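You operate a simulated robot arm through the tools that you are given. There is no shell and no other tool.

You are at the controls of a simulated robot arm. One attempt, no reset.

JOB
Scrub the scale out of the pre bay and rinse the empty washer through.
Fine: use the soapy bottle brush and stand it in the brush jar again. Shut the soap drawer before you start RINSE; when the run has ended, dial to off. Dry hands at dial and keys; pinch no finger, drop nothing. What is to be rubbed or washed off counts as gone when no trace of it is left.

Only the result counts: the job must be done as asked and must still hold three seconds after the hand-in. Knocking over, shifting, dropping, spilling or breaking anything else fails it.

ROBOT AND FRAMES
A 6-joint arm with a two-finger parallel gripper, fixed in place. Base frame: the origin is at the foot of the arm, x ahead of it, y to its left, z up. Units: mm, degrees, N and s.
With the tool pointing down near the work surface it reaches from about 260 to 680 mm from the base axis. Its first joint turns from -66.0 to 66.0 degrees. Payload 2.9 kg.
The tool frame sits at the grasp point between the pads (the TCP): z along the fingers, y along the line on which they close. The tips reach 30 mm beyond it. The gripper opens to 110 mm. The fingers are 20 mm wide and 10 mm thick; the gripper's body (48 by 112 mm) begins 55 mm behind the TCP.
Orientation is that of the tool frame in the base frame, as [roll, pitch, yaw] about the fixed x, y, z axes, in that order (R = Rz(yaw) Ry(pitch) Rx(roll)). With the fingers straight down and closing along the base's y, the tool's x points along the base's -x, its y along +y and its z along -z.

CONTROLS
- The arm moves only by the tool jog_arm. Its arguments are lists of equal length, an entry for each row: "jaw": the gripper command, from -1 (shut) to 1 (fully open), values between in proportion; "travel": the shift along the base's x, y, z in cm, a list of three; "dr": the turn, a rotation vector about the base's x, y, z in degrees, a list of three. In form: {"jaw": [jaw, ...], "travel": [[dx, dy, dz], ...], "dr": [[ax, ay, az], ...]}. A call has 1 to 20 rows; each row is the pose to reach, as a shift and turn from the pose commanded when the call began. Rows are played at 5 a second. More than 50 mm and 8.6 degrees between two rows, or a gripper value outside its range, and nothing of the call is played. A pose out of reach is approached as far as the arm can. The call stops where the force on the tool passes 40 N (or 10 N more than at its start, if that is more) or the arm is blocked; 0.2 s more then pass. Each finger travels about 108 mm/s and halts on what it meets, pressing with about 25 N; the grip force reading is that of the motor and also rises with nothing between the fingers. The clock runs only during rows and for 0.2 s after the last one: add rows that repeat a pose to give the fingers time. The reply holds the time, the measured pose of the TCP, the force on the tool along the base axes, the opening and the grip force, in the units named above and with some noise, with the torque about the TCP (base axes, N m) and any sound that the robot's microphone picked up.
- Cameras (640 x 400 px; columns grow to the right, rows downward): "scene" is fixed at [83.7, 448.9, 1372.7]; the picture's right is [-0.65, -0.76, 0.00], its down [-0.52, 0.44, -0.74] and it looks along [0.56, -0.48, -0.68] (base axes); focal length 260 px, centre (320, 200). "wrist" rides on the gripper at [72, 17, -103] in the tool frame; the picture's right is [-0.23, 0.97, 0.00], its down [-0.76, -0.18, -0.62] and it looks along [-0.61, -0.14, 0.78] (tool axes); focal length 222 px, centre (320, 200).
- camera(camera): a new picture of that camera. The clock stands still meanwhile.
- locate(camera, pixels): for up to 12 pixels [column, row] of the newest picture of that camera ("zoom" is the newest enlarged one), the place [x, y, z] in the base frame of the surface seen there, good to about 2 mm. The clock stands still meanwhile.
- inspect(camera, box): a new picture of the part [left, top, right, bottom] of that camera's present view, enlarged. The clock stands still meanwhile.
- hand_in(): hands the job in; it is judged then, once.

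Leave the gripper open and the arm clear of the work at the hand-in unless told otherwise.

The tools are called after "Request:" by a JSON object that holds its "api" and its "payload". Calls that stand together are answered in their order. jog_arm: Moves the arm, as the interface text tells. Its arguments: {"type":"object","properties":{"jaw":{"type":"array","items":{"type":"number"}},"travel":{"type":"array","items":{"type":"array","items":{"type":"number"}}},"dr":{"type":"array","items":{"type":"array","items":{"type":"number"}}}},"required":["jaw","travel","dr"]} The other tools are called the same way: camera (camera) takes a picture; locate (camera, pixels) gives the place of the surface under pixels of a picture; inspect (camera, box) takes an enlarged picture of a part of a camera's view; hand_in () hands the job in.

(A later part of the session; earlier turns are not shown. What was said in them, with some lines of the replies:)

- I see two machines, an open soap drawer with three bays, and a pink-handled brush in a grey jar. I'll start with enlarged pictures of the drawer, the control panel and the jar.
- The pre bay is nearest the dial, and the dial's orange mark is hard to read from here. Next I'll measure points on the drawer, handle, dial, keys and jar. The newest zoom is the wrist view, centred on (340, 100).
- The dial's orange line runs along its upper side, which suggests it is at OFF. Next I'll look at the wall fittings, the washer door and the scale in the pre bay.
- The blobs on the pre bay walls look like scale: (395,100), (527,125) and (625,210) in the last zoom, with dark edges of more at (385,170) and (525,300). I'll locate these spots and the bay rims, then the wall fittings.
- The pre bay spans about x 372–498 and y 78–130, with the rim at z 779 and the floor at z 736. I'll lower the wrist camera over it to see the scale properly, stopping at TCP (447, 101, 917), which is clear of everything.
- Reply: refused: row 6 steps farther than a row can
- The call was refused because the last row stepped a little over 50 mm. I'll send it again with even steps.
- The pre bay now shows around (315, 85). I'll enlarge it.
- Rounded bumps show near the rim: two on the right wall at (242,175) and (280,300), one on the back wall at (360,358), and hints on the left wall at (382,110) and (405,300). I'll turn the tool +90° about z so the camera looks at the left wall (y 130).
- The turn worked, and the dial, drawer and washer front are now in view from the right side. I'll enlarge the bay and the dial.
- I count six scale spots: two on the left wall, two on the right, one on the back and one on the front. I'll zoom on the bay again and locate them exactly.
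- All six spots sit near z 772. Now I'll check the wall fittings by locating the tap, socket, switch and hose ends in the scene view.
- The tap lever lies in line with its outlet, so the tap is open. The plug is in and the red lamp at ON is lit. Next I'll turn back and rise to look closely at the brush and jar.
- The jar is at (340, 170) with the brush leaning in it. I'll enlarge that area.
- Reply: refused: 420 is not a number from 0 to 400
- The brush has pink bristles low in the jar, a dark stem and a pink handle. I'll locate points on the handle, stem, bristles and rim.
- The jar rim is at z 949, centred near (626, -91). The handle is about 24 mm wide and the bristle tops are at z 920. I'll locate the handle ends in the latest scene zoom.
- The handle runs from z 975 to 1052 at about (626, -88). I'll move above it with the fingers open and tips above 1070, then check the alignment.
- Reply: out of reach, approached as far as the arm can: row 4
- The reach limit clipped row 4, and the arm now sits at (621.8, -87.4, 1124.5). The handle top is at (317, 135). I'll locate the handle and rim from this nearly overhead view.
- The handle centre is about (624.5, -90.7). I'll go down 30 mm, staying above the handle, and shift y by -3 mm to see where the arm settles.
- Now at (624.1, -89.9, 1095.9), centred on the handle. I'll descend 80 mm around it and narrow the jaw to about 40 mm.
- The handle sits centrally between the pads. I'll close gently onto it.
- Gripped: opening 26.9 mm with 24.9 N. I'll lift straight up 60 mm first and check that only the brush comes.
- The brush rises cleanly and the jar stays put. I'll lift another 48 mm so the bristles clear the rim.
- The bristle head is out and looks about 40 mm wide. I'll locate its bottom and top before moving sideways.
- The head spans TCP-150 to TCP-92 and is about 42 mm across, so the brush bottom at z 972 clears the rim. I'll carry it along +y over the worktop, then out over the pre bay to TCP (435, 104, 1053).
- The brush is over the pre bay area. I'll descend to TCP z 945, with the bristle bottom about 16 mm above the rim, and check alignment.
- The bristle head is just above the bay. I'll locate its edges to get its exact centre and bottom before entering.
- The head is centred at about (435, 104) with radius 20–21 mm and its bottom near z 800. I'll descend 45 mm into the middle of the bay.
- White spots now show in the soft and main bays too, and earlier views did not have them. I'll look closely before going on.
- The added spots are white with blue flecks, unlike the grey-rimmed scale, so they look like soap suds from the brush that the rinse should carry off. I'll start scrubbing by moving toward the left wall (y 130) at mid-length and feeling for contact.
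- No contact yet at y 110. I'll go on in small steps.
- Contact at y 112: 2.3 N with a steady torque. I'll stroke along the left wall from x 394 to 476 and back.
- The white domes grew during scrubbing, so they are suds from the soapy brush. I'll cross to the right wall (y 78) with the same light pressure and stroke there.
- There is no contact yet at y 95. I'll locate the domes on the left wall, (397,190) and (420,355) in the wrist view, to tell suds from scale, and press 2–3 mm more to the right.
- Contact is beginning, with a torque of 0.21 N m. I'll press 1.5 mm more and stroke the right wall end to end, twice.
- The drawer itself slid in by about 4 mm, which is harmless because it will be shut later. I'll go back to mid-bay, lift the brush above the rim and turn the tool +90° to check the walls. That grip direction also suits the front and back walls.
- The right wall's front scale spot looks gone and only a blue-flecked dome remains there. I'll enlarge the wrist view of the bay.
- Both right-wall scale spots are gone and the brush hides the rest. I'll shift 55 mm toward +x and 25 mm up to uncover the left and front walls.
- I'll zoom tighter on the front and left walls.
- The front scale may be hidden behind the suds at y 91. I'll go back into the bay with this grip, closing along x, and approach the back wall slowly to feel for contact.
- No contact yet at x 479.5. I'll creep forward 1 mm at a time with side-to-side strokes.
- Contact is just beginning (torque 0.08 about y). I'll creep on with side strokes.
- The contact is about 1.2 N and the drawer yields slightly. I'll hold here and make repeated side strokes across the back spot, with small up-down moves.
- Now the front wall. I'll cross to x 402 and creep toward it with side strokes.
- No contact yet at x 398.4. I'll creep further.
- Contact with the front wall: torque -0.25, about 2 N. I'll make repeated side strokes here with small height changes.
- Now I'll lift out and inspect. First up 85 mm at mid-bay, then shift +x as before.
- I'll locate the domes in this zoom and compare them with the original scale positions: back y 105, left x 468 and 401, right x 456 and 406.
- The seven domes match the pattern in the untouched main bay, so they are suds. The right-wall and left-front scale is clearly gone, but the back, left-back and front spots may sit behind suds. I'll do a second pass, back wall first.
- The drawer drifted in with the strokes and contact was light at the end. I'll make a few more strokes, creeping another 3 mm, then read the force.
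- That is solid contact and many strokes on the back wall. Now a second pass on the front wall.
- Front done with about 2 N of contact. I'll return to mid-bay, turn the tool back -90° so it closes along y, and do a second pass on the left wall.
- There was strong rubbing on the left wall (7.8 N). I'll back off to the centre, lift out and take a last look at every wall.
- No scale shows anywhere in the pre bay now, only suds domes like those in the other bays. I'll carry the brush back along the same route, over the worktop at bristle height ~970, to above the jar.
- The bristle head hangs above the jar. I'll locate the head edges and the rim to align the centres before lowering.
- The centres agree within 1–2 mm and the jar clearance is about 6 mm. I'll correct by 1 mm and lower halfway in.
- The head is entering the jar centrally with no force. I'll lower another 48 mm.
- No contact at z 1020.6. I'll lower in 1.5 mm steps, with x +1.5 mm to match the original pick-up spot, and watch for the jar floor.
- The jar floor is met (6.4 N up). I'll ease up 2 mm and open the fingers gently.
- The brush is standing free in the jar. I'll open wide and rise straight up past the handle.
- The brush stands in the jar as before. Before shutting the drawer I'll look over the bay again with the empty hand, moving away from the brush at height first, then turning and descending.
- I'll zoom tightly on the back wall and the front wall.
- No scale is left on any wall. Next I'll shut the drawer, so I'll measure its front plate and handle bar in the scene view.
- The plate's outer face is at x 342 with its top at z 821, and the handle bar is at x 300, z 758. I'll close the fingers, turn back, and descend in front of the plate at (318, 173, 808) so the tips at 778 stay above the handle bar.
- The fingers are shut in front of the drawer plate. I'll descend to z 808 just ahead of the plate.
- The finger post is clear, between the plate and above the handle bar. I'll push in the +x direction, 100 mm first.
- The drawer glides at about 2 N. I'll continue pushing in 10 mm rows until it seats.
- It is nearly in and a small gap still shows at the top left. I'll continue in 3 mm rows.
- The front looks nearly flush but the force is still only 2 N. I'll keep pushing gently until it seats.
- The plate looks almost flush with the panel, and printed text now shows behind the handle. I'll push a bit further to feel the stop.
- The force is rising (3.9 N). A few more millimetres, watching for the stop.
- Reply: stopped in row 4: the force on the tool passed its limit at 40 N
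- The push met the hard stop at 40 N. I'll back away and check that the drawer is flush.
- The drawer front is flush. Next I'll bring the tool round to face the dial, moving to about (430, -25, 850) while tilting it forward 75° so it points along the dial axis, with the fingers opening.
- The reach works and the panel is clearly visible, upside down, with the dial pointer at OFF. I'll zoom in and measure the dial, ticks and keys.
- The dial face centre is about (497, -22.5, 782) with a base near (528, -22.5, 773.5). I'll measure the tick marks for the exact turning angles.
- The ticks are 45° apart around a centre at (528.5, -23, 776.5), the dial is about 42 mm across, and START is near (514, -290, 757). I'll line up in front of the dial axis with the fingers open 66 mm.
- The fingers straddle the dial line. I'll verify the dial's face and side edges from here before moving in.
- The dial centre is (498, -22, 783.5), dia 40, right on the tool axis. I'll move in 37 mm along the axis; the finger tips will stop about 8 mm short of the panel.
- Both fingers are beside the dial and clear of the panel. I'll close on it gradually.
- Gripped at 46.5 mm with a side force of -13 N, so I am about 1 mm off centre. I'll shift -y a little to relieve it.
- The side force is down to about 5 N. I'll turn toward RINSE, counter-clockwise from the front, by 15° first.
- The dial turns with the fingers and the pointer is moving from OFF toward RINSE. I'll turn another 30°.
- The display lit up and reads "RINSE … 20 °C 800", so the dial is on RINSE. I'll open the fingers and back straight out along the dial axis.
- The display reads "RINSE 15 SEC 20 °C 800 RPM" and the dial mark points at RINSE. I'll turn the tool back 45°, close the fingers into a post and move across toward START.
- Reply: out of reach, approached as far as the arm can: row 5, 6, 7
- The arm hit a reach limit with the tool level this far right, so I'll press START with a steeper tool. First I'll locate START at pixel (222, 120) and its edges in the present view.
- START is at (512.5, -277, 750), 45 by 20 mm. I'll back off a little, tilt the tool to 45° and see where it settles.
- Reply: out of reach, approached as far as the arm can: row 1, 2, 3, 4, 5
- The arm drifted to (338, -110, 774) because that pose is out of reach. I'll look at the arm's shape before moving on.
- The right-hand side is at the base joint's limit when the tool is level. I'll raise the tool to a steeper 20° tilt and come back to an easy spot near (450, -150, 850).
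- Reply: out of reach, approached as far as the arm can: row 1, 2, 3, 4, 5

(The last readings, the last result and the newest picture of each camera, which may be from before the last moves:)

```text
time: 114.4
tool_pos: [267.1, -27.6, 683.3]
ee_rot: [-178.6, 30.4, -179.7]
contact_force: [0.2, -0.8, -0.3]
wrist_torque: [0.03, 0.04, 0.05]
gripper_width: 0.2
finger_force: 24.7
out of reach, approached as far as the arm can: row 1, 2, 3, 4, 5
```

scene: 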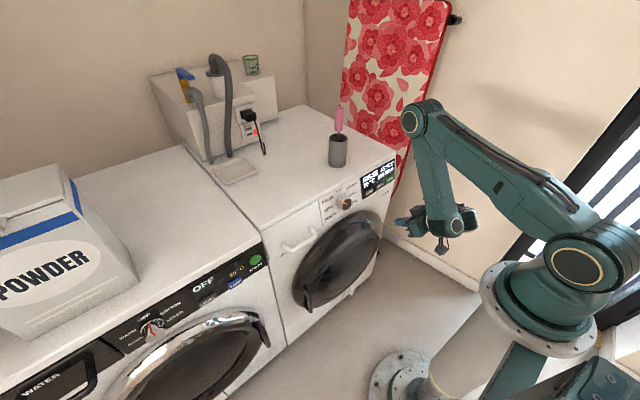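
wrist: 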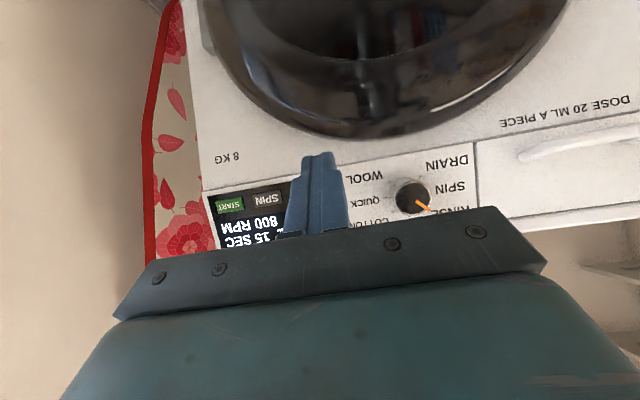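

It went further off, to (267, -28, 683). I'll check the scene before any further move.

Request:
{"api": "camera", "payload": {"camera": "scene"}}

Request:
{"api": "camera", "payload": {"camera": "wrist"}}

```text
taken
```

scene: 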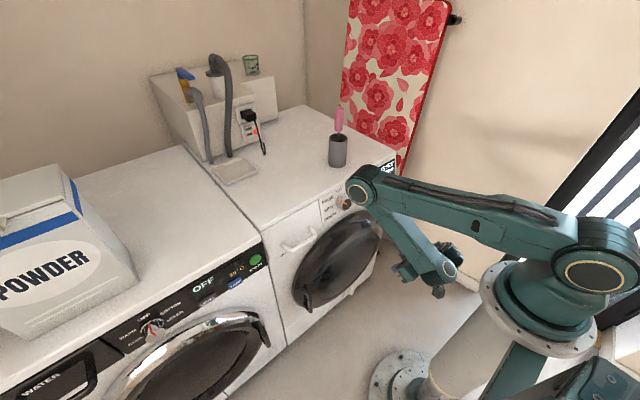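

```text
taken
```

wrist: 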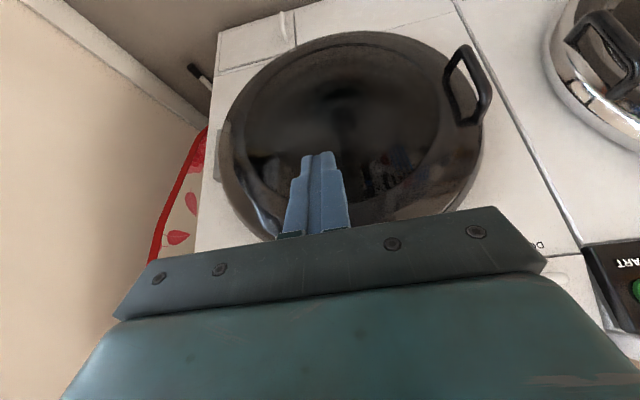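

The elbow has swung forward. I'll locate the elbow and forearm to be sure they are clear of the worktop and jar.

Request:
{"api": "locate", "payload": {"camera": "scene", "pixels": [[362, 188], [350, 190], [375, 180], [400, 220], [440, 265], [400, 270], [480, 205], [560, 260], [375, 200], [590, 270]]}}

```text
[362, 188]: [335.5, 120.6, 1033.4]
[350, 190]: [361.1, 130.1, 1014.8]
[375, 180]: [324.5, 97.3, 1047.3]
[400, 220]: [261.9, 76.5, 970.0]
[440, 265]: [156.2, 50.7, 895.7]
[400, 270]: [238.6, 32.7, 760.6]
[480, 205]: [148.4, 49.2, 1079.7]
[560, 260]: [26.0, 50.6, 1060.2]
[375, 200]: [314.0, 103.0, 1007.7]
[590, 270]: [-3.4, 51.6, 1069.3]
```

The elbow is at (335, 120, 1033), well clear of everything. I'll send one null row to see which pose the controller holds.

Request:
{"api": "jog_arm", "payload": {"jaw": [-1], "travel": [[0, 0, 0]], "dr": [[0, 0, 0]]}}

```text
time: 114.8
tool_pos: [267.1, -26.8, 683.2]
ee_rot: [-178.6, 30.4, -179.6]
contact_force: [0.3, -0.3, 0.0]
wrist_torque: [-0.02, -0.05, -0.01]
gripper_width: 0.0
finger_force: 25.0
```

The controller now holds the measured pose, so that pose counts as reachable. I'll test a small plain shift forward and up to find out which motion is limited.

Request:
{"api": "jog_arm", "payload": {"jaw": [-1, -1, -1], "travel": [[1, 0, 1], [2, 0, 2], [3, 0, 3]], "dr": [[0, 0, 0], [0, 0, 0], [0, 0, 0]]}}

```text
time: 115.6
tool_pos: [273.7, -27.5, 686.7]
ee_rot: [-178.6, 31.3, -179.8]
contact_force: [0.3, 0.3, 0.2]
wrist_torque: [0.01, 0.04, -0.01]
gripper_width: 0.0
finger_force: 25.0
out of reach, approached as far as the arm can: row 1, 2, 3
```

Going forward and up needs more tilt, so a wrist joint sits at its limit for steep tool angles in this arm shape. I'll go back to the known good pose in front of the dial, (430, -26, 851) at 75° tilt.

Request:
{"api": "jog_arm", "payload": {"jaw": [-1, -1, -1, -1, -1, -1, -1, -1], "travel": [[1.5, 0, 1.8], [3, 0, 3.8], [5, 0, 5.8], [7, 0, 8], [9.5, 0, 10.5], [12, 0, 13], [14.5, 0.1, 15.5], [15.6, 0.1, 16.4]], "dr": [[0, -7, 0], [0, -14, 0], [0, -20, 0], [0, -26, 0], [0, -32, 0], [0, -38, 0], [0, -44, 0], [0, -44, 0]]}}

Request:
{"api": "camera", "payload": {"camera": "scene"}}

```text
time: 117.4
tool_pos: [453.6, -27.2, 876.8]
ee_rot: [-177.8, 74.4, -179.2]
contact_force: [-0.5, -0.5, 0.0]
wrist_torque: [0.0, -0.01, -0.01]
gripper_width: 0.3
finger_force: 25.0
out of reach, approached as far as the arm can: row 1, 2, 3
```

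```text
taken
```

scene: 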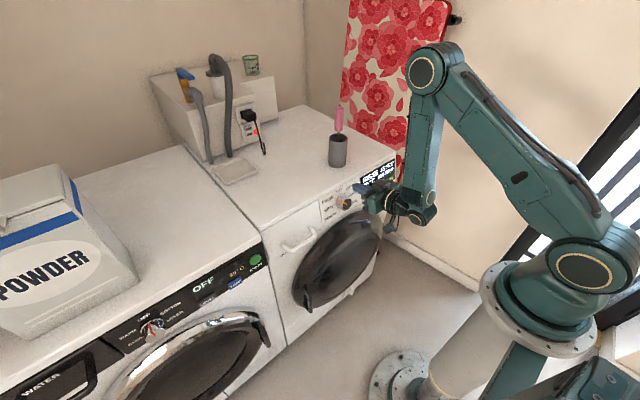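

I'm back at (454, -27, 877) with the tool at 74°. I'll retrace part of the earlier good path, toward (405, 12, 864) at 56° tilt, to see whether the arm still follows it.

Request:
{"api": "jog_arm", "payload": {"jaw": [-1, -1, -1, -1], "travel": [[-1.5, 0.8, -0.5], [-3, 1.8, -1], [-4, 2.8, -1.2], [-4.8, 3.9, -1.3]], "dr": [[0, 4, 0], [0, 9, 0], [0, 14, 0], [0, 18.4, 0]]}}

```text
time: 118.4
tool_pos: [408.4, 12.2, 847.9]
ee_rot: [-178.4, 58.9, -178.7]
contact_force: [0.1, 0.7, 1.5]
wrist_torque: [-0.03, 0.13, -0.02]
gripper_width: 0.0
finger_force: 25.0
out of reach, approached as far as the arm can: row 3, 4
```

That path is no longer open in this wrist shape, but the 75° pose in front of the panel is fine. So I'll keep that tilt and reach START by yawing the whole tool about the base. First back to the 75° pose.

Request:
{"api": "jog_arm", "payload": {"jaw": [-1, -1, -1, -1], "travel": [[1, -0.8, 0.3], [2.5, -2, 0.8], [3.8, -3, 1.1], [4.5, -3.9, 1.3]], "dr": [[0, -4.5, 0], [0, -9, 0], [0, -13.5, 0], [0, -17, 0]]}}

```text
time: 119.4
tool_pos: [454.4, -25.2, 859.8]
ee_rot: [-178.0, 76.0, -178.3]
contact_force: [0.2, 0.1, 0.0]
wrist_torque: [-0.01, -0.02, -0.01]
gripper_width: 0.0
finger_force: 24.9
out of reach, approached as far as the arm can: row 1
```

I'm at (454, -25, 860) with the tool at 76°. Now I'll sweep to the right with a yaw of -28° toward the pre-press pose (453, -272, 766), in two parts.

Request:
{"api": "jog_arm", "payload": {"jaw": [-1, -1, -1, -1, -1], "travel": [[0, -3, -0.5], [-0.3, -6, -1], [-0.6, -9, -2], [-0.8, -12, -3], [-0.8, -13, -3.5]], "dr": [[0, 0, -4], [0, 0, -8], [0, 0, -12], [0, 0, -16], [0, 0, -18]]}}

Request:
{"api": "camera", "payload": {"camera": "wrist"}}

```text
time: 120.6
tool_pos: [446.3, -155.5, 825.5]
ee_rot: [-178.1, 76.0, 163.8]
contact_force: [-0.4, 0.4, -0.5]
wrist_torque: [-0.02, 0.03, 0.01]
gripper_width: 0.1
finger_force: 24.9
```

```text
taken
```

wrist: 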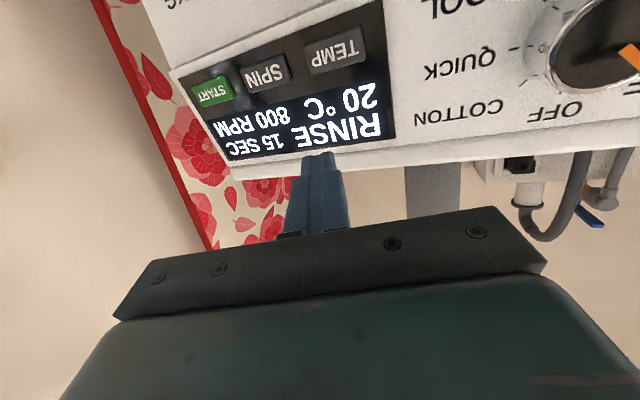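

The yawed approach works. I'll continue to the pre-press pose in front of START.

Request:
{"api": "jog_arm", "payload": {"jaw": [-1, -1, -1, -1, -1], "travel": [[0.2, -3, -1.5], [0.3, -6, -3], [0.5, -9, -4.5], [0.6, -11.65, -6], [0.6, -11.65, -6]], "dr": [[0, 0, -3], [0, 0, -6], [0, 0, -9], [0, 0, -11.8], [0, 0, -11.8]]}}

Request:
{"api": "camera", "payload": {"camera": "wrist"}}

Request:
{"api": "inspect", "payload": {"camera": "scene", "box": [330, 140, 450, 250]}}

```text
time: 121.8
tool_pos: [452.1, -270.1, 764.3]
ee_rot: [-178.0, 76.1, 151.8]
contact_force: [-0.8, 0.2, 0.0]
wrist_torque: [0.01, 0.01, -0.02]
gripper_width: 0.0
finger_force: 25.1
```

```text
taken
```

wrist: 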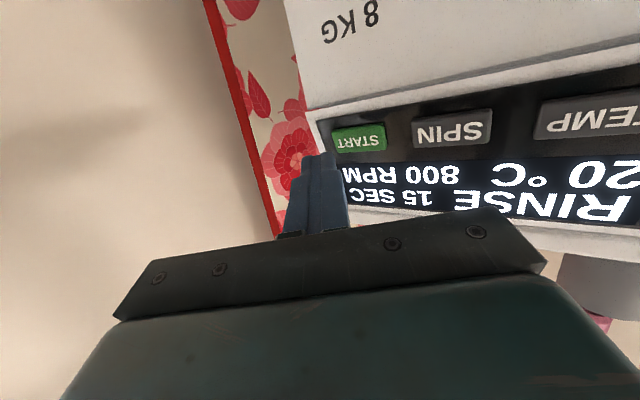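

```text
3.64 times, centred on (390, 195) of scene
```

zoom: 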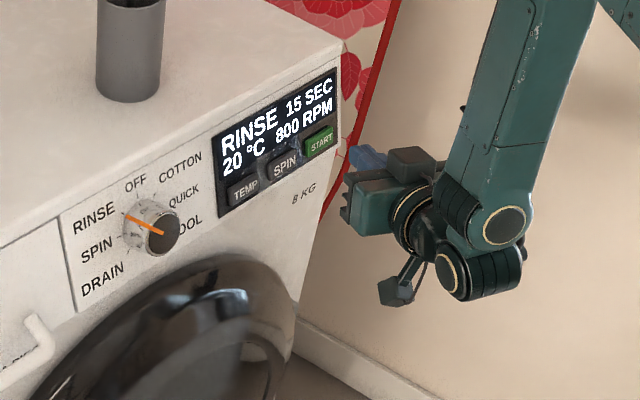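

I'm in front of the START area. I'll locate START again from this view at pixel (360, 137).

Request:
{"api": "inspect", "payload": {"camera": "wrist", "box": [270, 100, 430, 210]}}

Request:
{"api": "locate", "payload": {"camera": "zoom", "pixels": [[325, 135], [260, 140], [395, 125], [325, 110], [330, 155], [180, 200], [235, 190]]}}

```text
3.64 times, centred on (350, 155) of wrist
```

zoom: 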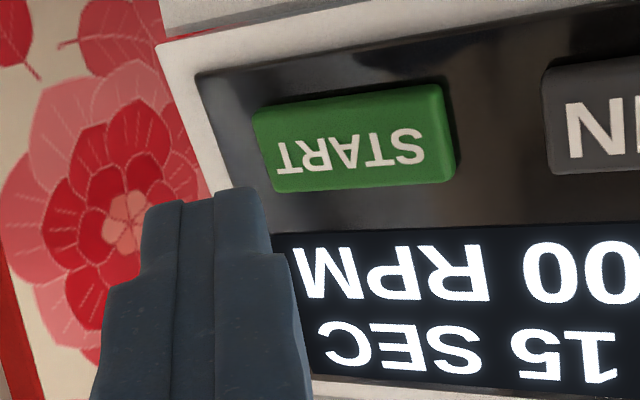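

```text
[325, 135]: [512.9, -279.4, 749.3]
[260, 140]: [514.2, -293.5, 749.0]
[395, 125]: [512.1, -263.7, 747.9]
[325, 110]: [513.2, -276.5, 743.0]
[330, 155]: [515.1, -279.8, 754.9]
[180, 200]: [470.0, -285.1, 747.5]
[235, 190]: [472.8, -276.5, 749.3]
```

The tip's leading edge is about 30 mm from the key, lined up with its centre. I'll advance along the panel normal by 28 mm.

Request:
{"api": "jog_arm", "payload": {"jaw": [-1, -1, -1, -1], "travel": [[1, 0, -0.27], [2, 0, -0.54], [2.6, 0, -0.7], [2.8, 0, -0.75]], "dr": [[0, 0, 0], [0, 0, 0], [0, 0, 0], [0, 0, 0]]}}

Request:
{"api": "inspect", "payload": {"camera": "wrist", "box": [270, 100, 430, 210]}}

```text
time: 122.8
tool_pos: [480.9, -272.5, 759.3]
ee_rot: [-177.9, 76.1, 152.1]
contact_force: [0.4, -0.5, 0.0]
wrist_torque: [0.0, 0.0, 0.0]
gripper_width: 0.1
finger_force: 25.1
```

```text
3.64 times, centred on (350, 155) of wrist
```

zoom: 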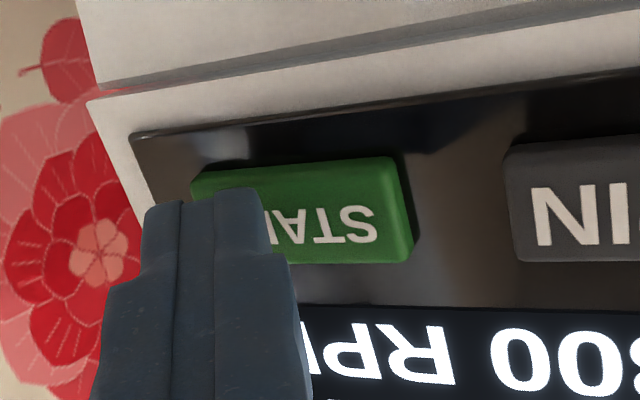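

The fingertip is over the START key and touches only it. I'll press in small steps.

Request:
{"api": "jog_arm", "payload": {"jaw": [-1, -1, -1], "travel": [[0.15, 0, -0.04], [0.3, 0, -0.08], [0.4, 0, -0.11]], "dr": [[0, 0, 0], [0, 0, 0], [0, 0, 0]]}}

Request:
{"api": "inspect", "payload": {"camera": "scene", "box": [330, 140, 450, 250]}}

```text
time: 123.6
tool_pos: [482.1, -271.6, 757.0]
ee_rot: [-178.2, 76.2, 151.9]
contact_force: [0.1, 0.2, -0.1]
wrist_torque: [0.04, 0.01, -0.01]
gripper_width: 0.0
finger_force: 24.7
out of reach, approached as far as the arm can: row 3
```

```text
3.64 times, centred on (390, 195) of scene
```

zoom: 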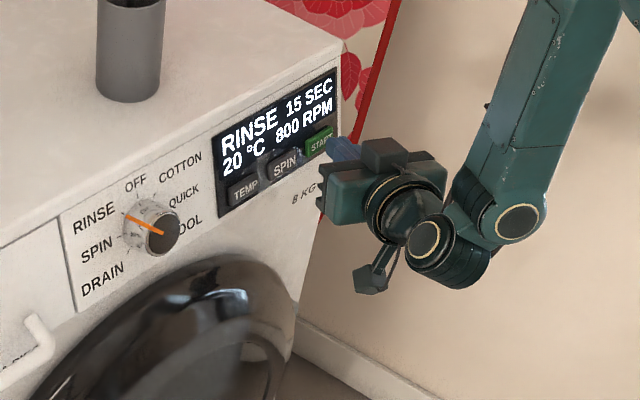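

The arm is at a limit a millimetre or two from the key. Levelling the tool a little gives it room, so I'll raise the tilt by 8° while holding the tip height, then press on.

Request:
{"api": "jog_arm", "payload": {"jaw": [-1, -1, -1, -1, -1], "travel": [[-0.1, 0, -0.15], [-0.1, 0, -0.35], [0.1, 0, -0.4], [0.3, 0, -0.45], [0.45, 0, -0.5]], "dr": [[-1.9, -3.5, 0], [-3.75, -7.06, 0], [-3.75, -7.06, 0], [-3.75, -7.06, 0], [-3.75, -7.06, 0]]}}

Request:
{"api": "inspect", "payload": {"camera": "scene", "box": [330, 140, 450, 250]}}

Request:
{"api": "inspect", "payload": {"camera": "wrist", "box": [270, 100, 430, 210]}}

```text
time: 124.8
tool_pos: [486.7, -272.6, 752.8]
ee_rot: [-178.3, 84.0, 151.6]
contact_force: [-1.9, -0.3, 0.7]
wrist_torque: [-0.03, -0.01, -0.01]
gripper_width: 0.1
finger_force: 25.4
heard: click
```

```text
3.64 times, centred on (390, 195) of scene
```

zoom: 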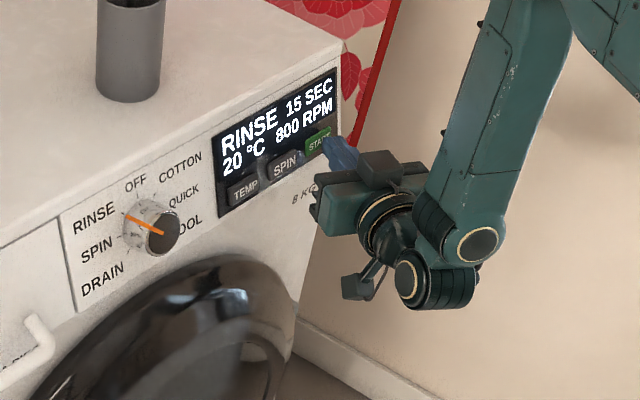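

```text
3.64 times, centred on (350, 155) of wrist
```

zoom: 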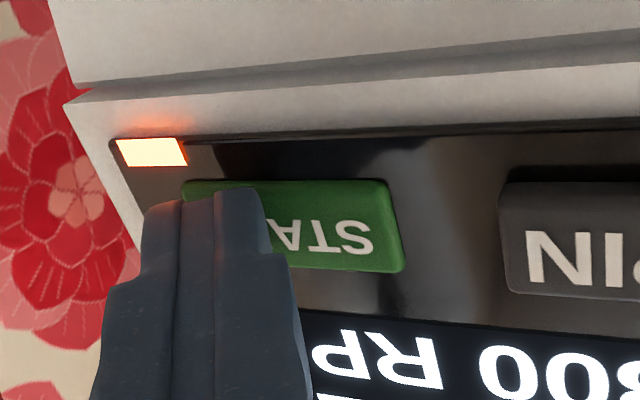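

I heard a click and a lamp lit beside START, so the run has started. I'll back off the key along the panel normal.

Request:
{"api": "jog_arm", "payload": {"jaw": [-1, -1, -1], "travel": [[-1, 0, 0.27], [-3, 0, 0.8], [-5, 0, 1.35]], "dr": [[0, 0, 0], [0, 0, 0], [0, 0, 0]]}}

Request:
{"api": "camera", "payload": {"camera": "wrist"}}

Request:
{"api": "inspect", "payload": {"camera": "scene", "box": [330, 140, 450, 250]}}

```text
time: 125.6
tool_pos: [436.9, -272.0, 766.6]
ee_rot: [-178.2, 84.3, 151.7]
contact_force: [-0.2, -0.1, 0.0]
wrist_torque: [0.02, -0.03, 0.04]
gripper_width: 0.0
finger_force: 25.4
```

```text
taken
```

wrist: 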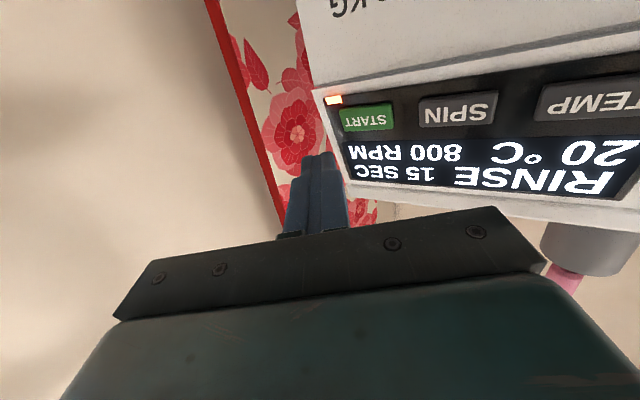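

```text
3.64 times, centred on (390, 195) of scene
```

zoom: 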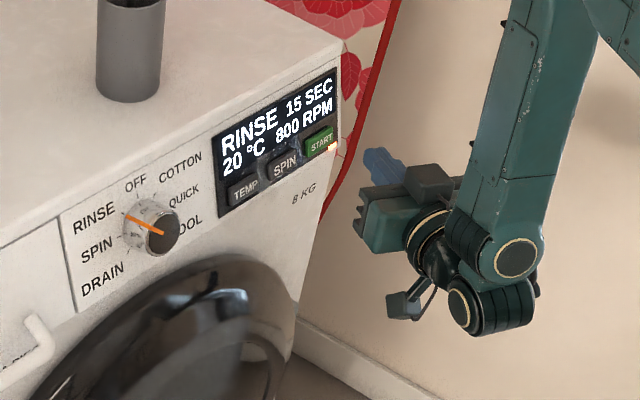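

The run lamp is lit. While it runs (15 s) I'll retrace to the front of the dial without touching anything, first levelling the tilt back to 76°.

Request:
{"api": "jog_arm", "payload": {"jaw": [-1, -1, -1], "travel": [[0.2, 1, 0.5], [0.4, 2, 1], [0.4, 2, 1]], "dr": [[2, 3.75, 0], [3.9, 7.3, 0], [3.9, 7.3, 0]]}}

Request:
{"api": "jog_arm", "payload": {"jaw": [-1, -1, -1, -1, -1, -1, -1, -1], "travel": [[0.1, 3, 1], [0.2, 6, 2], [0.3, 9, 3], [0.5, 12, 4], [0.7, 15, 5], [0.9, 18, 6], [1.1, 21, 7], [1.1, 22.5, 7.5]], "dr": [[0, 0, 4], [0, 0, 8], [0, 0, 12], [0, 0, 16], [0, 0, 20], [0, 0, 24], [0, 0, 27], [0, 0, 28]]}}

Request:
{"api": "camera", "payload": {"camera": "wrist"}}

```text
time: 126.4
tool_pos: [441.3, -251.7, 776.4]
ee_rot: [-178.2, 75.6, 151.9]
contact_force: [0.5, -0.1, -0.5]
wrist_torque: [0.02, 0.01, 0.0]
gripper_width: 0.0
finger_force: 24.4
```

```text
time: 128.2
tool_pos: [451.2, -27.4, 851.0]
ee_rot: [-178.2, 75.8, 180.0]
contact_force: [0.5, 0.1, 0.5]
wrist_torque: [0.0, -0.01, 0.03]
gripper_width: 0.3
finger_force: 25.1
```

```text
taken
```

wrist: 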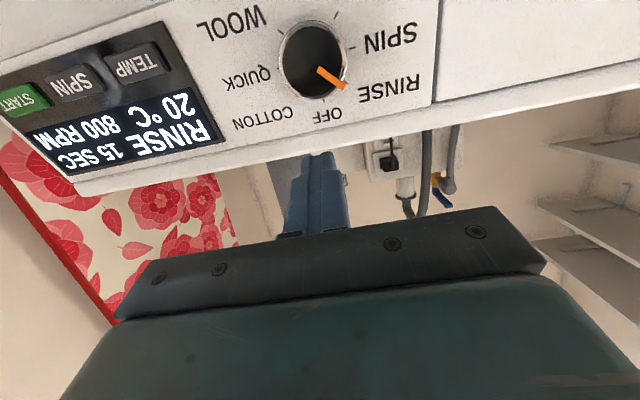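

I'm back in front of the dial at (451, -27, 851). While waiting I'll pre-turn the hand +45° with the fingers opening, so I can later turn the dial back to OFF.

Request:
{"api": "jog_arm", "payload": {"jaw": [-0.6, -0.2, 0.2, 0.2, 0.2, 0.2, 0.2], "travel": [[0, 0, -0.5], [0, 0.1, -1.5], [0, 0.2, -2.5], [0, 0.3, -3.5], [0, 0.4, -4.5], [0, 0.5, -5.3], [0, 0.5, -5.3]], "dr": [[-7.27, 0, 1.84], [-14.5, 0, 3.68], [-21.8, 0, 5.5], [-29.1, 0, 7.36], [-36.4, 0, 9.2], [-43.6, 0, 11], [-43.6, 0, 11]]}}

Request:
{"api": "camera", "payload": {"camera": "wrist"}}

Request:
{"api": "inspect", "payload": {"camera": "scene", "box": [310, 140, 450, 270]}}

```text
time: 129.8
tool_pos: [452.3, -21.8, 797.4]
ee_rot: [-107.5, 43.1, -103.8]
contact_force: [-0.5, -0.7, 0.0]
wrist_torque: [0.0, 0.05, 0.0]
gripper_width: 65.9
finger_force: 0.1
```

```text
taken
```

wrist: 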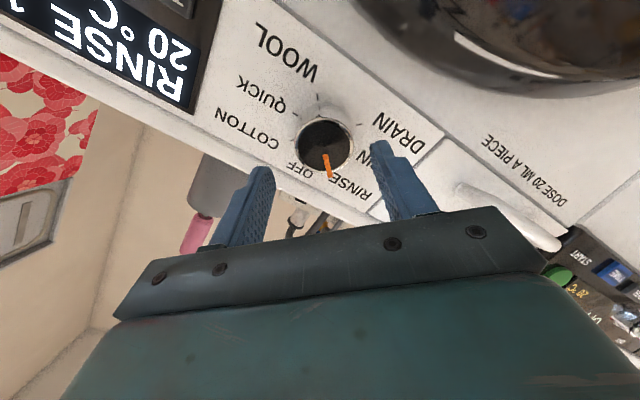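

```text
3.08 times, centred on (380, 205) of scene
```

zoom: 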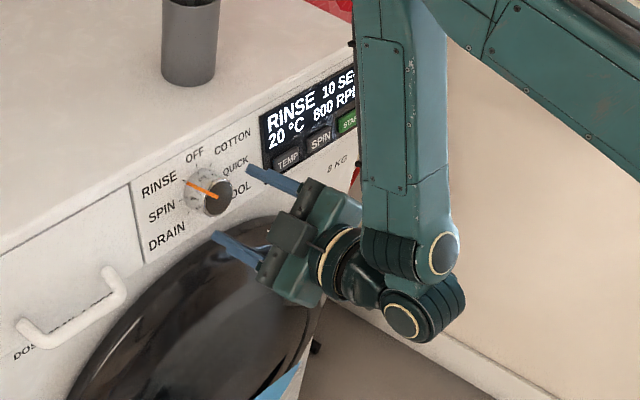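

The display counts down: 10 SEC left. I also see something bluish at the lower door edge, around scene (368, 265), so I'll look at it.

Request:
{"api": "inspect", "payload": {"camera": "scene", "box": [320, 220, 420, 310]}}

Request:
{"api": "camera", "payload": {"camera": "scene"}}

```text
4.44 times, centred on (370, 265) of scene
```

zoom: 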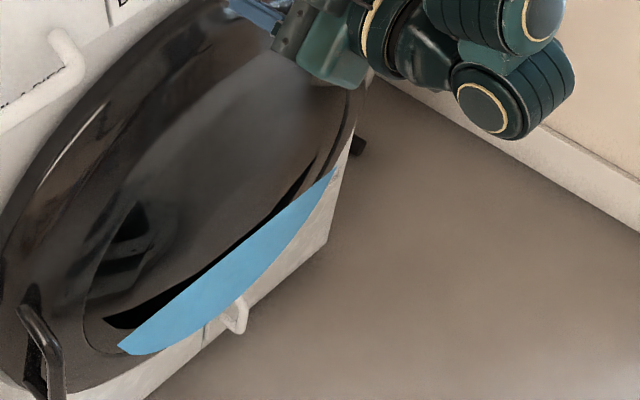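

```text
taken
```

scene: 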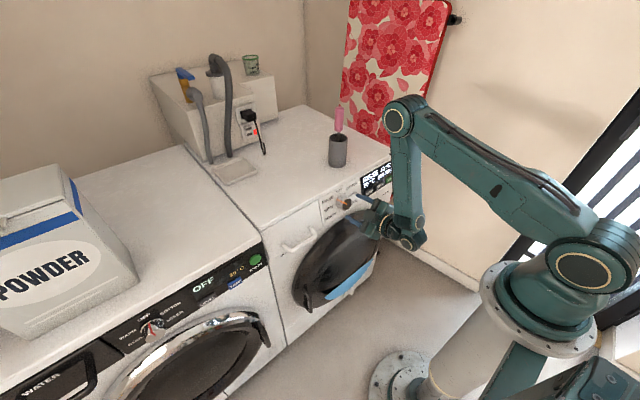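

That is water standing behind the door glass, so the rinse is running. I'll wait in place.

Request:
{"api": "jog_arm", "payload": {"jaw": [0.2, 0.2, 0.2, 0.2, 0.2, 0.2, 0.2, 0.2, 0.2, 0.2, 0.2, 0.2, 0.2, 0.2, 0.2, 0.2, 0.2, 0.2, 0.2, 0.2], "travel": [[0, 0, 0], [0, 0, 0], [0, 0, 0], [0, 0, 0], [0, 0, 0], [0, 0, 0], [0, 0, 0], [0, 0, 0], [0, 0, 0], [0, 0, 0], [0, 0, 0], [0, 0, 0], [0, 0, 0], [0, 0, 0], [0, 0, 0], [0, 0, 0], [0, 0, 0], [0, 0, 0], [0, 0, 0], [0, 0, 0]], "dr": [[0, 0, 0], [0, 0, 0], [0, 0, 0], [0, 0, 0], [0, 0, 0], [0, 0, 0], [0, 0, 0], [0, 0, 0], [0, 0, 0], [0, 0, 0], [0, 0, 0], [0, 0, 0], [0, 0, 0], [0, 0, 0], [0, 0, 0], [0, 0, 0], [0, 0, 0], [0, 0, 0], [0, 0, 0], [0, 0, 0]]}}

Request:
{"api": "jog_arm", "payload": {"jaw": [0.2, 0.2, 0.2, 0.2, 0.2, 0.2, 0.2, 0.2, 0.2, 0.2, 0.2, 0.2, 0.2, 0.2, 0.2, 0.2, 0.2, 0.2, 0.2, 0.2], "travel": [[0, 0, 0], [0, 0, 0], [0, 0, 0], [0, 0, 0], [0, 0, 0], [0, 0, 0], [0, 0, 0], [0, 0, 0], [0, 0, 0], [0, 0, 0], [0, 0, 0], [0, 0, 0], [0, 0, 0], [0, 0, 0], [0, 0, 0], [0, 0, 0], [0, 0, 0], [0, 0, 0], [0, 0, 0], [0, 0, 0]], "dr": [[0, 0, 0], [0, 0, 0], [0, 0, 0], [0, 0, 0], [0, 0, 0], [0, 0, 0], [0, 0, 0], [0, 0, 0], [0, 0, 0], [0, 0, 0], [0, 0, 0], [0, 0, 0], [0, 0, 0], [0, 0, 0], [0, 0, 0], [0, 0, 0], [0, 0, 0], [0, 0, 0], [0, 0, 0], [0, 0, 0]]}}

Request:
{"api": "inspect", "payload": {"camera": "scene", "box": [310, 140, 450, 270]}}

```text
time: 134.0
tool_pos: [451.1, -23.1, 798.9]
ee_rot: [-107.6, 43.3, -103.9]
contact_force: [0.0, 0.1, 0.3]
wrist_torque: [0.0, 0.02, -0.04]
gripper_width: 65.9
finger_force: 0.1
```

```text
time: 138.2
tool_pos: [452.4, -22.9, 798.4]
ee_rot: [-107.7, 43.3, -104.0]
contact_force: [-0.2, 0.5, 0.0]
wrist_torque: [0.05, -0.01, 0.02]
gripper_width: 65.9
finger_force: 0.0
```

```text
3.08 times, centred on (380, 205) of scene
```

zoom: 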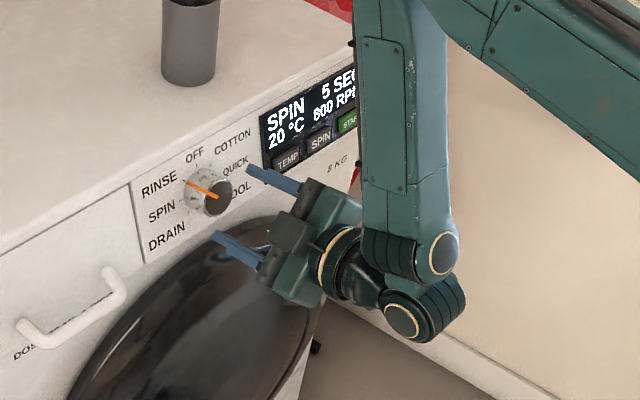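

The display now shows "SPIN 5 SEC", the final phase. I'll wait on.

Request:
{"api": "jog_arm", "payload": {"jaw": [0.2, 0.2, 0.2, 0.2, 0.2, 0.2, 0.2, 0.2, 0.2, 0.2, 0.2, 0.2, 0.2, 0.2, 0.2, 0.2, 0.2, 0.2, 0.2, 0.2], "travel": [[0, 0, 0], [0, 0, 0], [0, 0, 0], [0, 0, 0], [0, 0, 0], [0, 0, 0], [0, 0, 0], [0, 0, 0], [0, 0, 0], [0, 0, 0], [0, 0, 0], [0, 0, 0], [0, 0, 0], [0, 0, 0], [0, 0, 0], [0, 0, 0], [0, 0, 0], [0, 0, 0], [0, 0, 0], [0, 0, 0]], "dr": [[0, 0, 0], [0, 0, 0], [0, 0, 0], [0, 0, 0], [0, 0, 0], [0, 0, 0], [0, 0, 0], [0, 0, 0], [0, 0, 0], [0, 0, 0], [0, 0, 0], [0, 0, 0], [0, 0, 0], [0, 0, 0], [0, 0, 0], [0, 0, 0], [0, 0, 0], [0, 0, 0], [0, 0, 0], [0, 0, 0]]}}

Request:
{"api": "jog_arm", "payload": {"jaw": [0.2, 0.2, 0.2, 0.2, 0.2, 0.2, 0.2, 0.2, 0.2, 0.2], "travel": [[0, 0, 0], [0, 0, 0], [0, 0, 0], [0, 0, 0], [0, 0, 0], [0, 0, 0], [0, 0, 0], [0, 0, 0], [0, 0, 0], [0, 0, 0]], "dr": [[0, 0, 0], [0, 0, 0], [0, 0, 0], [0, 0, 0], [0, 0, 0], [0, 0, 0], [0, 0, 0], [0, 0, 0], [0, 0, 0], [0, 0, 0]]}}

Request:
{"api": "inspect", "payload": {"camera": "scene", "box": [310, 140, 450, 270]}}

Request:
{"api": "camera", "payload": {"camera": "wrist"}}

```text
time: 142.4
tool_pos: [451.0, -22.4, 799.3]
ee_rot: [-107.6, 43.3, -103.9]
contact_force: [0.0, -0.2, 0.1]
wrist_torque: [0.0, 0.0, -0.01]
gripper_width: 66.0
finger_force: 0.0
```

```text
time: 144.6
tool_pos: [452.1, -23.0, 798.8]
ee_rot: [-107.6, 43.3, -103.9]
contact_force: [0.4, 0.5, 0.3]
wrist_torque: [0.02, 0.01, 0.02]
gripper_width: 66.1
finger_force: 0.1
```

```text
3.08 times, centred on (380, 205) of scene
```

zoom: 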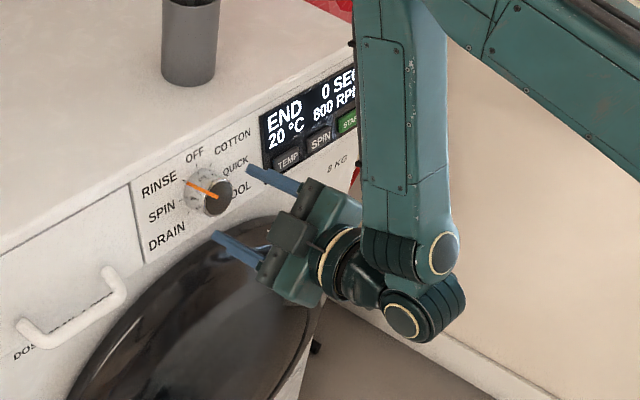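

```text
taken
```

wrist: 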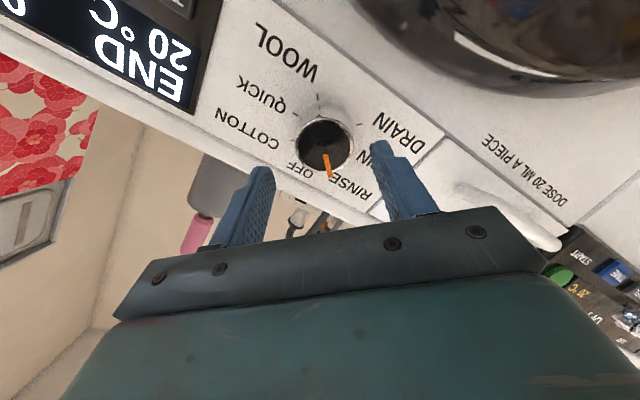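

The display reads "END 0 SEC", so the run is over. I'll fine-align to the dial axis (2° tilt and 1.6° yaw) and move in around the dial.

Request:
{"api": "jog_arm", "payload": {"jaw": [0.2, 0.2, 0.2, 0.2, 0.2, 0.2], "travel": [[0, 0, -0.28], [1, -0.02, -0.55], [2, -0.03, -0.8], [3, -0.03, -1.05], [3.9, -0.03, -1.28], [3.9, -0.03, -1.28]], "dr": [[0, 2.2, 1.6], [0, 2.2, 1.6], [0, 2.2, 1.6], [0, 2.2, 1.6], [0, 2.2, 1.6], [0, 2.2, 1.6]]}}

Request:
{"api": "inspect", "payload": {"camera": "wrist", "box": [220, 80, 420, 220]}}

Request:
{"api": "inspect", "payload": {"camera": "scene", "box": [310, 160, 400, 240]}}

```text
time: 146.0
tool_pos: [489.9, -23.7, 784.9]
ee_rot: [-110.5, 42.8, -104.3]
contact_force: [1.2, 0.1, -0.3]
wrist_torque: [0.0, -0.01, 0.0]
gripper_width: 65.9
finger_force: 0.0
```

```text
2.86 times, centred on (320, 150) of wrist
```

zoom: 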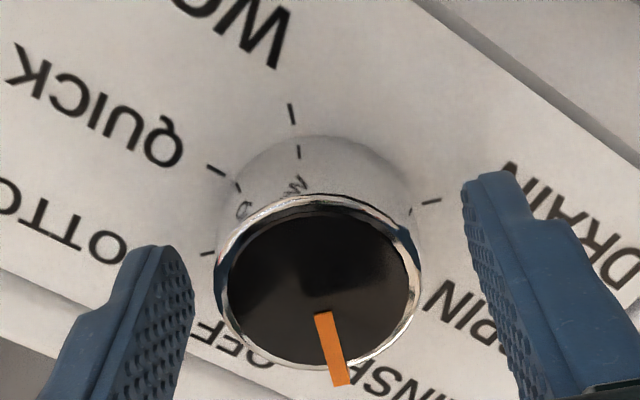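

```text
5.00 times, centred on (355, 200) of scene
```

zoom: 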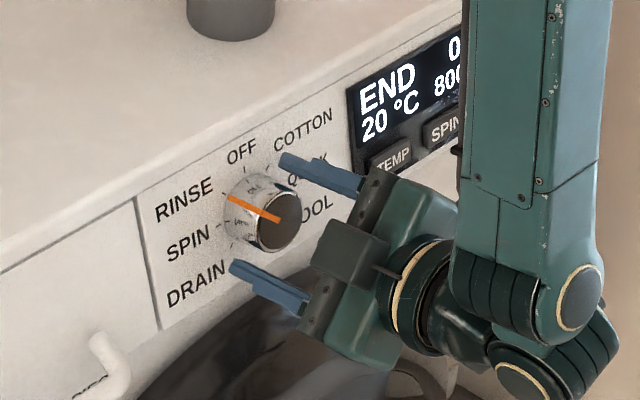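

The dial sits between the fingers. I'll close gently and read the side force.

Request:
{"api": "jog_arm", "payload": {"jaw": [0, -0.1, -0.16, -0.2, -0.3, -1, -1, -1], "travel": [[0, 0, 0], [0, 0, 0], [0, 0, 0], [0, 0, 0], [0, 0, 0], [0, 0, 0], [0, 0, 0], [0, 0, 0]], "dr": [[0, 0, 0], [0, 0, 0], [0, 0, 0], [0, 0, 0], [0, 0, 0], [0, 0, 0], [0, 0, 0], [0, 0, 0]]}}

Request:
{"api": "inspect", "payload": {"camera": "scene", "box": [310, 160, 400, 240]}}

```text
time: 147.8
tool_pos: [489.6, -23.5, 787.1]
ee_rot: [-110.3, 42.8, -104.1]
contact_force: [0.0, -12.4, 13.3]
wrist_torque: [-0.12, -0.31, -0.5]
gripper_width: 46.4
finger_force: 44.4
```

```text
5.00 times, centred on (355, 200) of scene
```

zoom: 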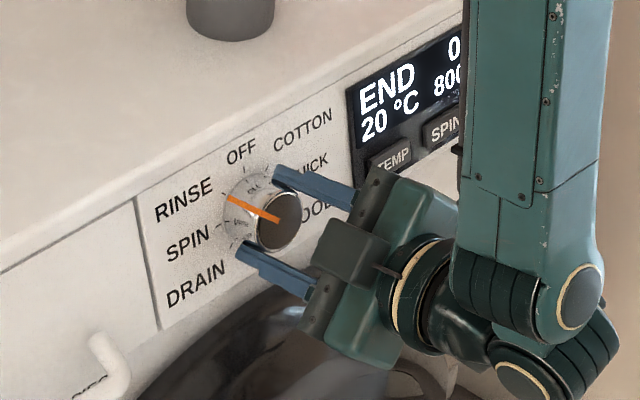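

There is a side force of about 18 N toward -y/+z, so I'll ease the hand 1–1.5 mm that way.

Request:
{"api": "jog_arm", "payload": {"jaw": [-1, -1, -1], "travel": [[0, -0.05, 0.05], [0, -0.1, 0.1], [0, -0.13, 0.13]], "dr": [[0, 0, 0], [0, 0, 0], [0, 0, 0]]}}

```text
time: 148.6
tool_pos: [490.0, -23.6, 785.1]
ee_rot: [-110.7, 42.8, -104.3]
contact_force: [8.9, -1.6, -2.5]
wrist_torque: [0.1, -0.74, 0.43]
gripper_width: 46.6
finger_force: 45.0
```

The forces are small now. I'll turn the dial clockwise 45°, from RINSE to OFF, in 5° rows.

Request:
{"api": "jog_arm", "payload": {"jaw": [-1, -1, -1, -1, -1, -1, -1, -1, -1, -1], "travel": [[0, 0, 0], [0, 0, 0], [0, 0, 0], [0, 0, 0], [0, 0, 0], [0, 0, 0], [0, 0, 0], [0, 0, 0], [0, 0, 0], [0, 0, 0]], "dr": [[4.83, 0, -1.3], [9.66, 0, -2.6], [14.5, 0, -3.9], [19.3, 0, -5.2], [24.15, 0, -6.5], [29, 0, -7.8], [33.8, 0, -9.1], [38.6, 0, -10.4], [43.5, 0, -11.7], [43.5, 0, -11.7]]}}

Request:
{"api": "inspect", "payload": {"camera": "scene", "box": [310, 160, 400, 240]}}

Request:
{"api": "inspect", "payload": {"camera": "wrist", "box": [220, 80, 420, 220]}}

```text
time: 150.8
tool_pos: [489.7, -23.0, 785.9]
ee_rot: [-179.2, 74.8, -179.1]
contact_force: [-7.1, 28.9, -15.4]
wrist_torque: [0.17, 0.46, 0.87]
gripper_width: 46.3
finger_force: 45.5
```

```text
5.00 times, centred on (355, 200) of scene
```

zoom: 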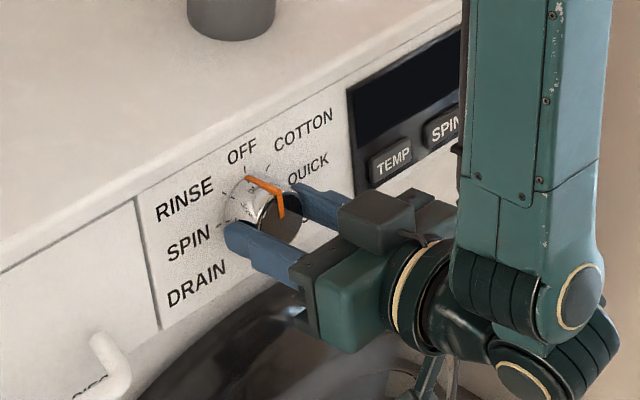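

```text
2.86 times, centred on (320, 150) of wrist
```

zoom: 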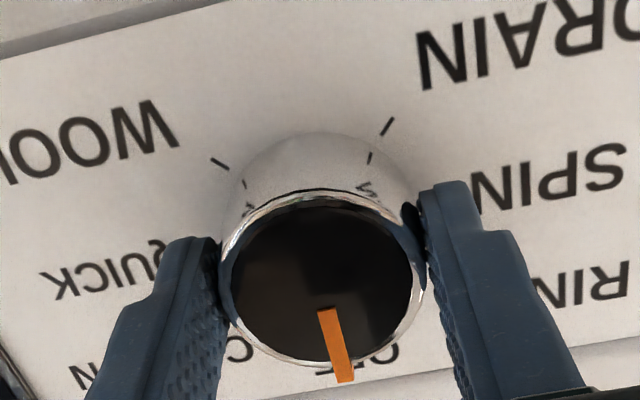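

The pointer is at OFF and the display is dark. There's a side force of about 30 N, so I'll relieve it by shifting slightly toward +y/-z before releasing.

Request:
{"api": "jog_arm", "payload": {"jaw": [-1, -1, -1], "travel": [[0, 0.08, -0.04], [0, 0.16, -0.08], [0, 0.2, -0.1]], "dr": [[0, 0, 0], [0, 0, 0], [0, 0, 0]]}}

```text
time: 151.6
tool_pos: [490.6, -21.9, 786.0]
ee_rot: [-178.8, 75.0, -178.9]
contact_force: [-22.1, 16.2, 0.2]
wrist_torque: [0.11, 1.16, 0.51]
gripper_width: 46.5
finger_force: 44.9
```

Request:
{"api": "jog_arm", "payload": {"jaw": [-1, -1, -1], "travel": [[-0.05, 0.05, 0], [-0.1, 0.1, 0], [-0.12, 0.12, 0]], "dr": [[0, 0, 0], [0, 0, 0], [0, 0, 0]]}}

```text
time: 152.4
tool_pos: [490.2, -21.8, 786.0]
ee_rot: [-178.7, 75.2, -178.9]
contact_force: [-2.2, -6.3, -5.2]
wrist_torque: [-0.09, 1.25, -0.34]
gripper_width: 46.6
finger_force: 44.9
```

The side force is now only a few newtons. I'll open the fingers gently and check that the dial stays at OFF before backing out.

Request:
{"api": "jog_arm", "payload": {"jaw": [-0.15, -0.1, 0, 0.2, 0.2], "travel": [[0, 0, 0], [0, 0, 0], [0, 0, 0], [0, 0, 0], [0, 0, 0]], "dr": [[0, 0, 0], [0, 0, 0], [0, 0, 0], [0, 0, 0], [0, 0, 0]]}}

Request:
{"api": "inspect", "payload": {"camera": "wrist", "box": [220, 80, 420, 220]}}

```text
time: 153.6
tool_pos: [489.2, -20.7, 786.0]
ee_rot: [-178.9, 75.0, -179.0]
contact_force: [-0.2, 0.5, -0.6]
wrist_torque: [-0.01, -0.01, -0.01]
gripper_width: 66.2
finger_force: 0.1
```

```text
2.86 times, centred on (320, 150) of wrist
```

zoom: 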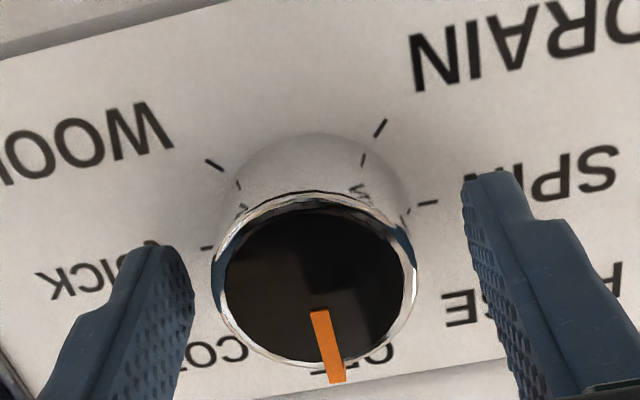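

The dial stays at OFF. I'll back straight out along the axis and look at the whole panel.

Request:
{"api": "jog_arm", "payload": {"jaw": [0.2, 0.2, 0.2, 0.2, 0.2], "travel": [[-1, 0, 0.27], [-2.5, 0, 0.66], [-4, 0, 1.05], [-5.5, 0, 1.5], [-6.5, 0, 2.5]], "dr": [[0, 0, 0], [0, 0, 0], [0, 0, 0], [0, 0, 0], [0, 0, 0]]}}

Request:
{"api": "camera", "payload": {"camera": "wrist"}}

Request:
{"api": "camera", "payload": {"camera": "scene"}}

Request:
{"api": "inspect", "payload": {"camera": "scene", "box": [250, 150, 400, 300]}}

```text
time: 154.8
tool_pos: [423.7, -20.1, 810.7]
ee_rot: [-178.7, 75.1, -179.0]
contact_force: [0.1, 0.1, -0.4]
wrist_torque: [-0.02, 0.05, 0.0]
gripper_width: 65.8
finger_force: 0.0
```

```text
taken
```

wrist: 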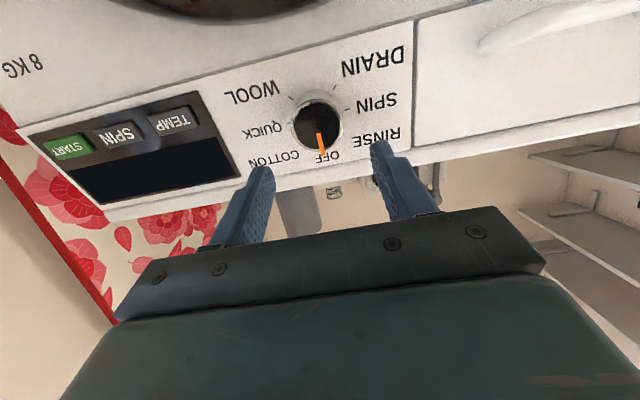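

```text
taken
```

scene: 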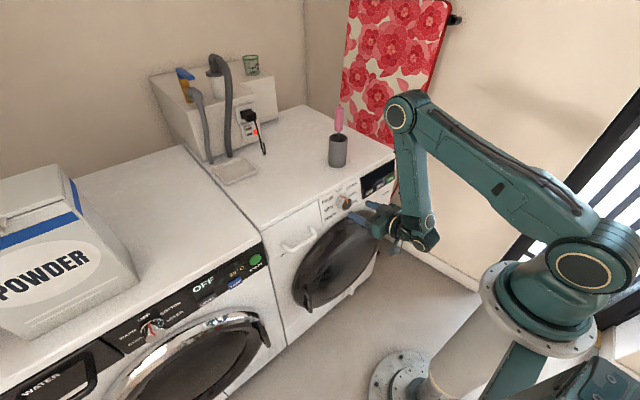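

```text
2.67 times, centred on (325, 225) of scene
```

zoom: 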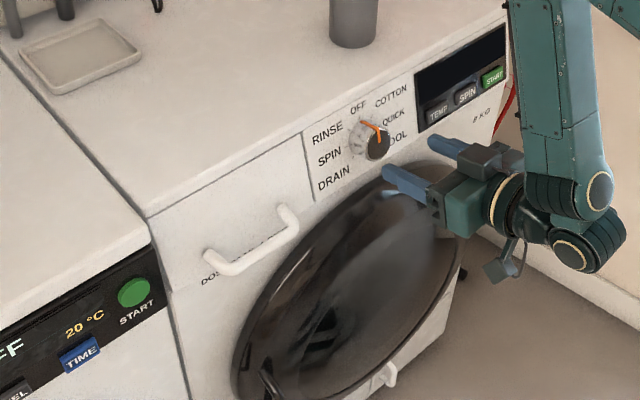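

The dial is at OFF, the display is dark, the drawer is shut and the brush stands in the jar. I'll open the hand fully and retreat a bit further from the machine.

Request:
{"api": "jog_arm", "payload": {"jaw": [0.6, 1, 1, 1, 1], "travel": [[-1, 0, 0], [-2, 0, 0], [-3.5, 0, 0], [-5, 0, 0], [-6, 0, 0]], "dr": [[0, 0, 0], [0, 0, 0], [0, 0, 0], [0, 0, 0], [0, 0, 0]]}}

Request:
{"api": "camera", "payload": {"camera": "wrist"}}

Request:
{"api": "inspect", "payload": {"camera": "scene", "box": [255, 150, 365, 280]}}

Request:
{"api": "inspect", "payload": {"camera": "scene", "box": [310, 90, 410, 180]}}

```text
time: 156.0
tool_pos: [376.9, -21.9, 812.7]
ee_rot: [-178.9, 74.9, -178.8]
contact_force: [0.5, 0.3, -0.4]
wrist_torque: [0.01, 0.0, 0.04]
gripper_width: 110.2
finger_force: 0.0
out of reach, approached as far as the arm can: row 5
```

```text
taken
```

wrist: 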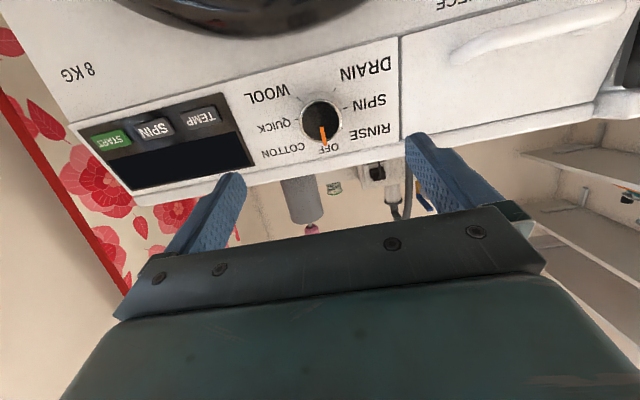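

```text
3.08 times, centred on (310, 215) of scene
```

zoom: 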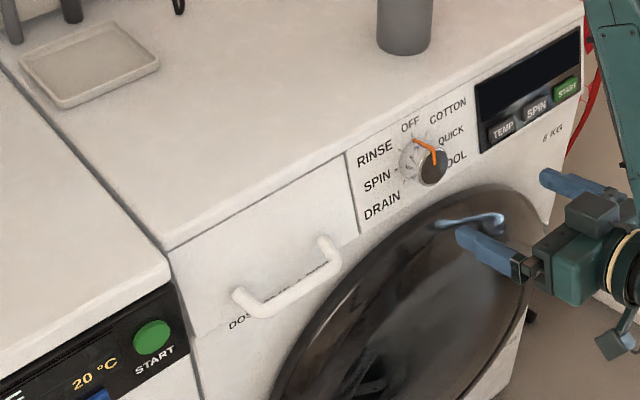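

```text
4.44 times, centred on (360, 135) of scene
```

zoom: 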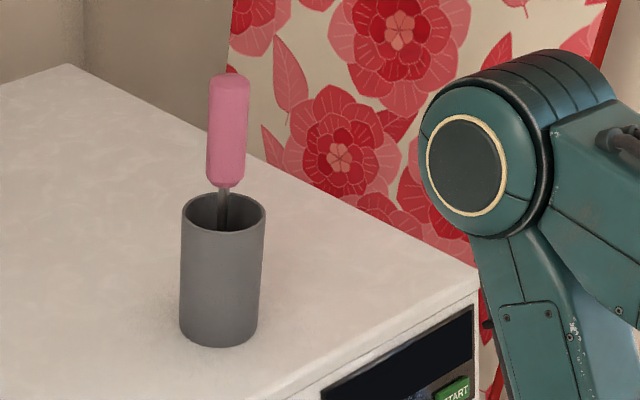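

Final state before handing in:
- **Pre bay:** scrubbed on all four walls, with no scale left visible.
- **Brush:** standing in its jar.
- **Drawer:** shut before the RINSE run started.
- **Rinse:** the run went through to END.
- **Dial:** at OFF with the display dark.
- **Arm:** the hand is open and clear, with nothing else disturbed.

I did not reopen the drawer after the rinse, so I have not seen that the suds are gone. I'm handing in now.

Request:
{"api": "hand_in", "payload": {}}

```text
The job is handed in.
```

The job is handed in. The pre bay is scrubbed, the empty washer has been rinsed through, and the dial is back at off.

- **Scale:** I rubbed all six spots off the pre bay walls with the soapy brush. No scale was visible in the last look before the drawer was shut. The back spot and part of the front spot were hidden behind suds, so I gave both walls extra strokes instead of seeing them bare.
- **Brush:** it is standing in its jar again.
- **Rinse:** the drawer was shut before I pressed START. The display ran through RINSE and SPIN to "END 0 SEC".
- **Dial and keys:** I set the dial to off only after END, and the display went dark. The gripper had touched only the brush's handle, never the wet bristles or suds.
- **Not checked:** the suds had also spread to the soft and main bays. I did not reopen the drawer after the rinse, so I have not seen that they are gone.

While I was moving to START, the arm ran past its reach and drifted through open space in front of the machine. It touched nothing.
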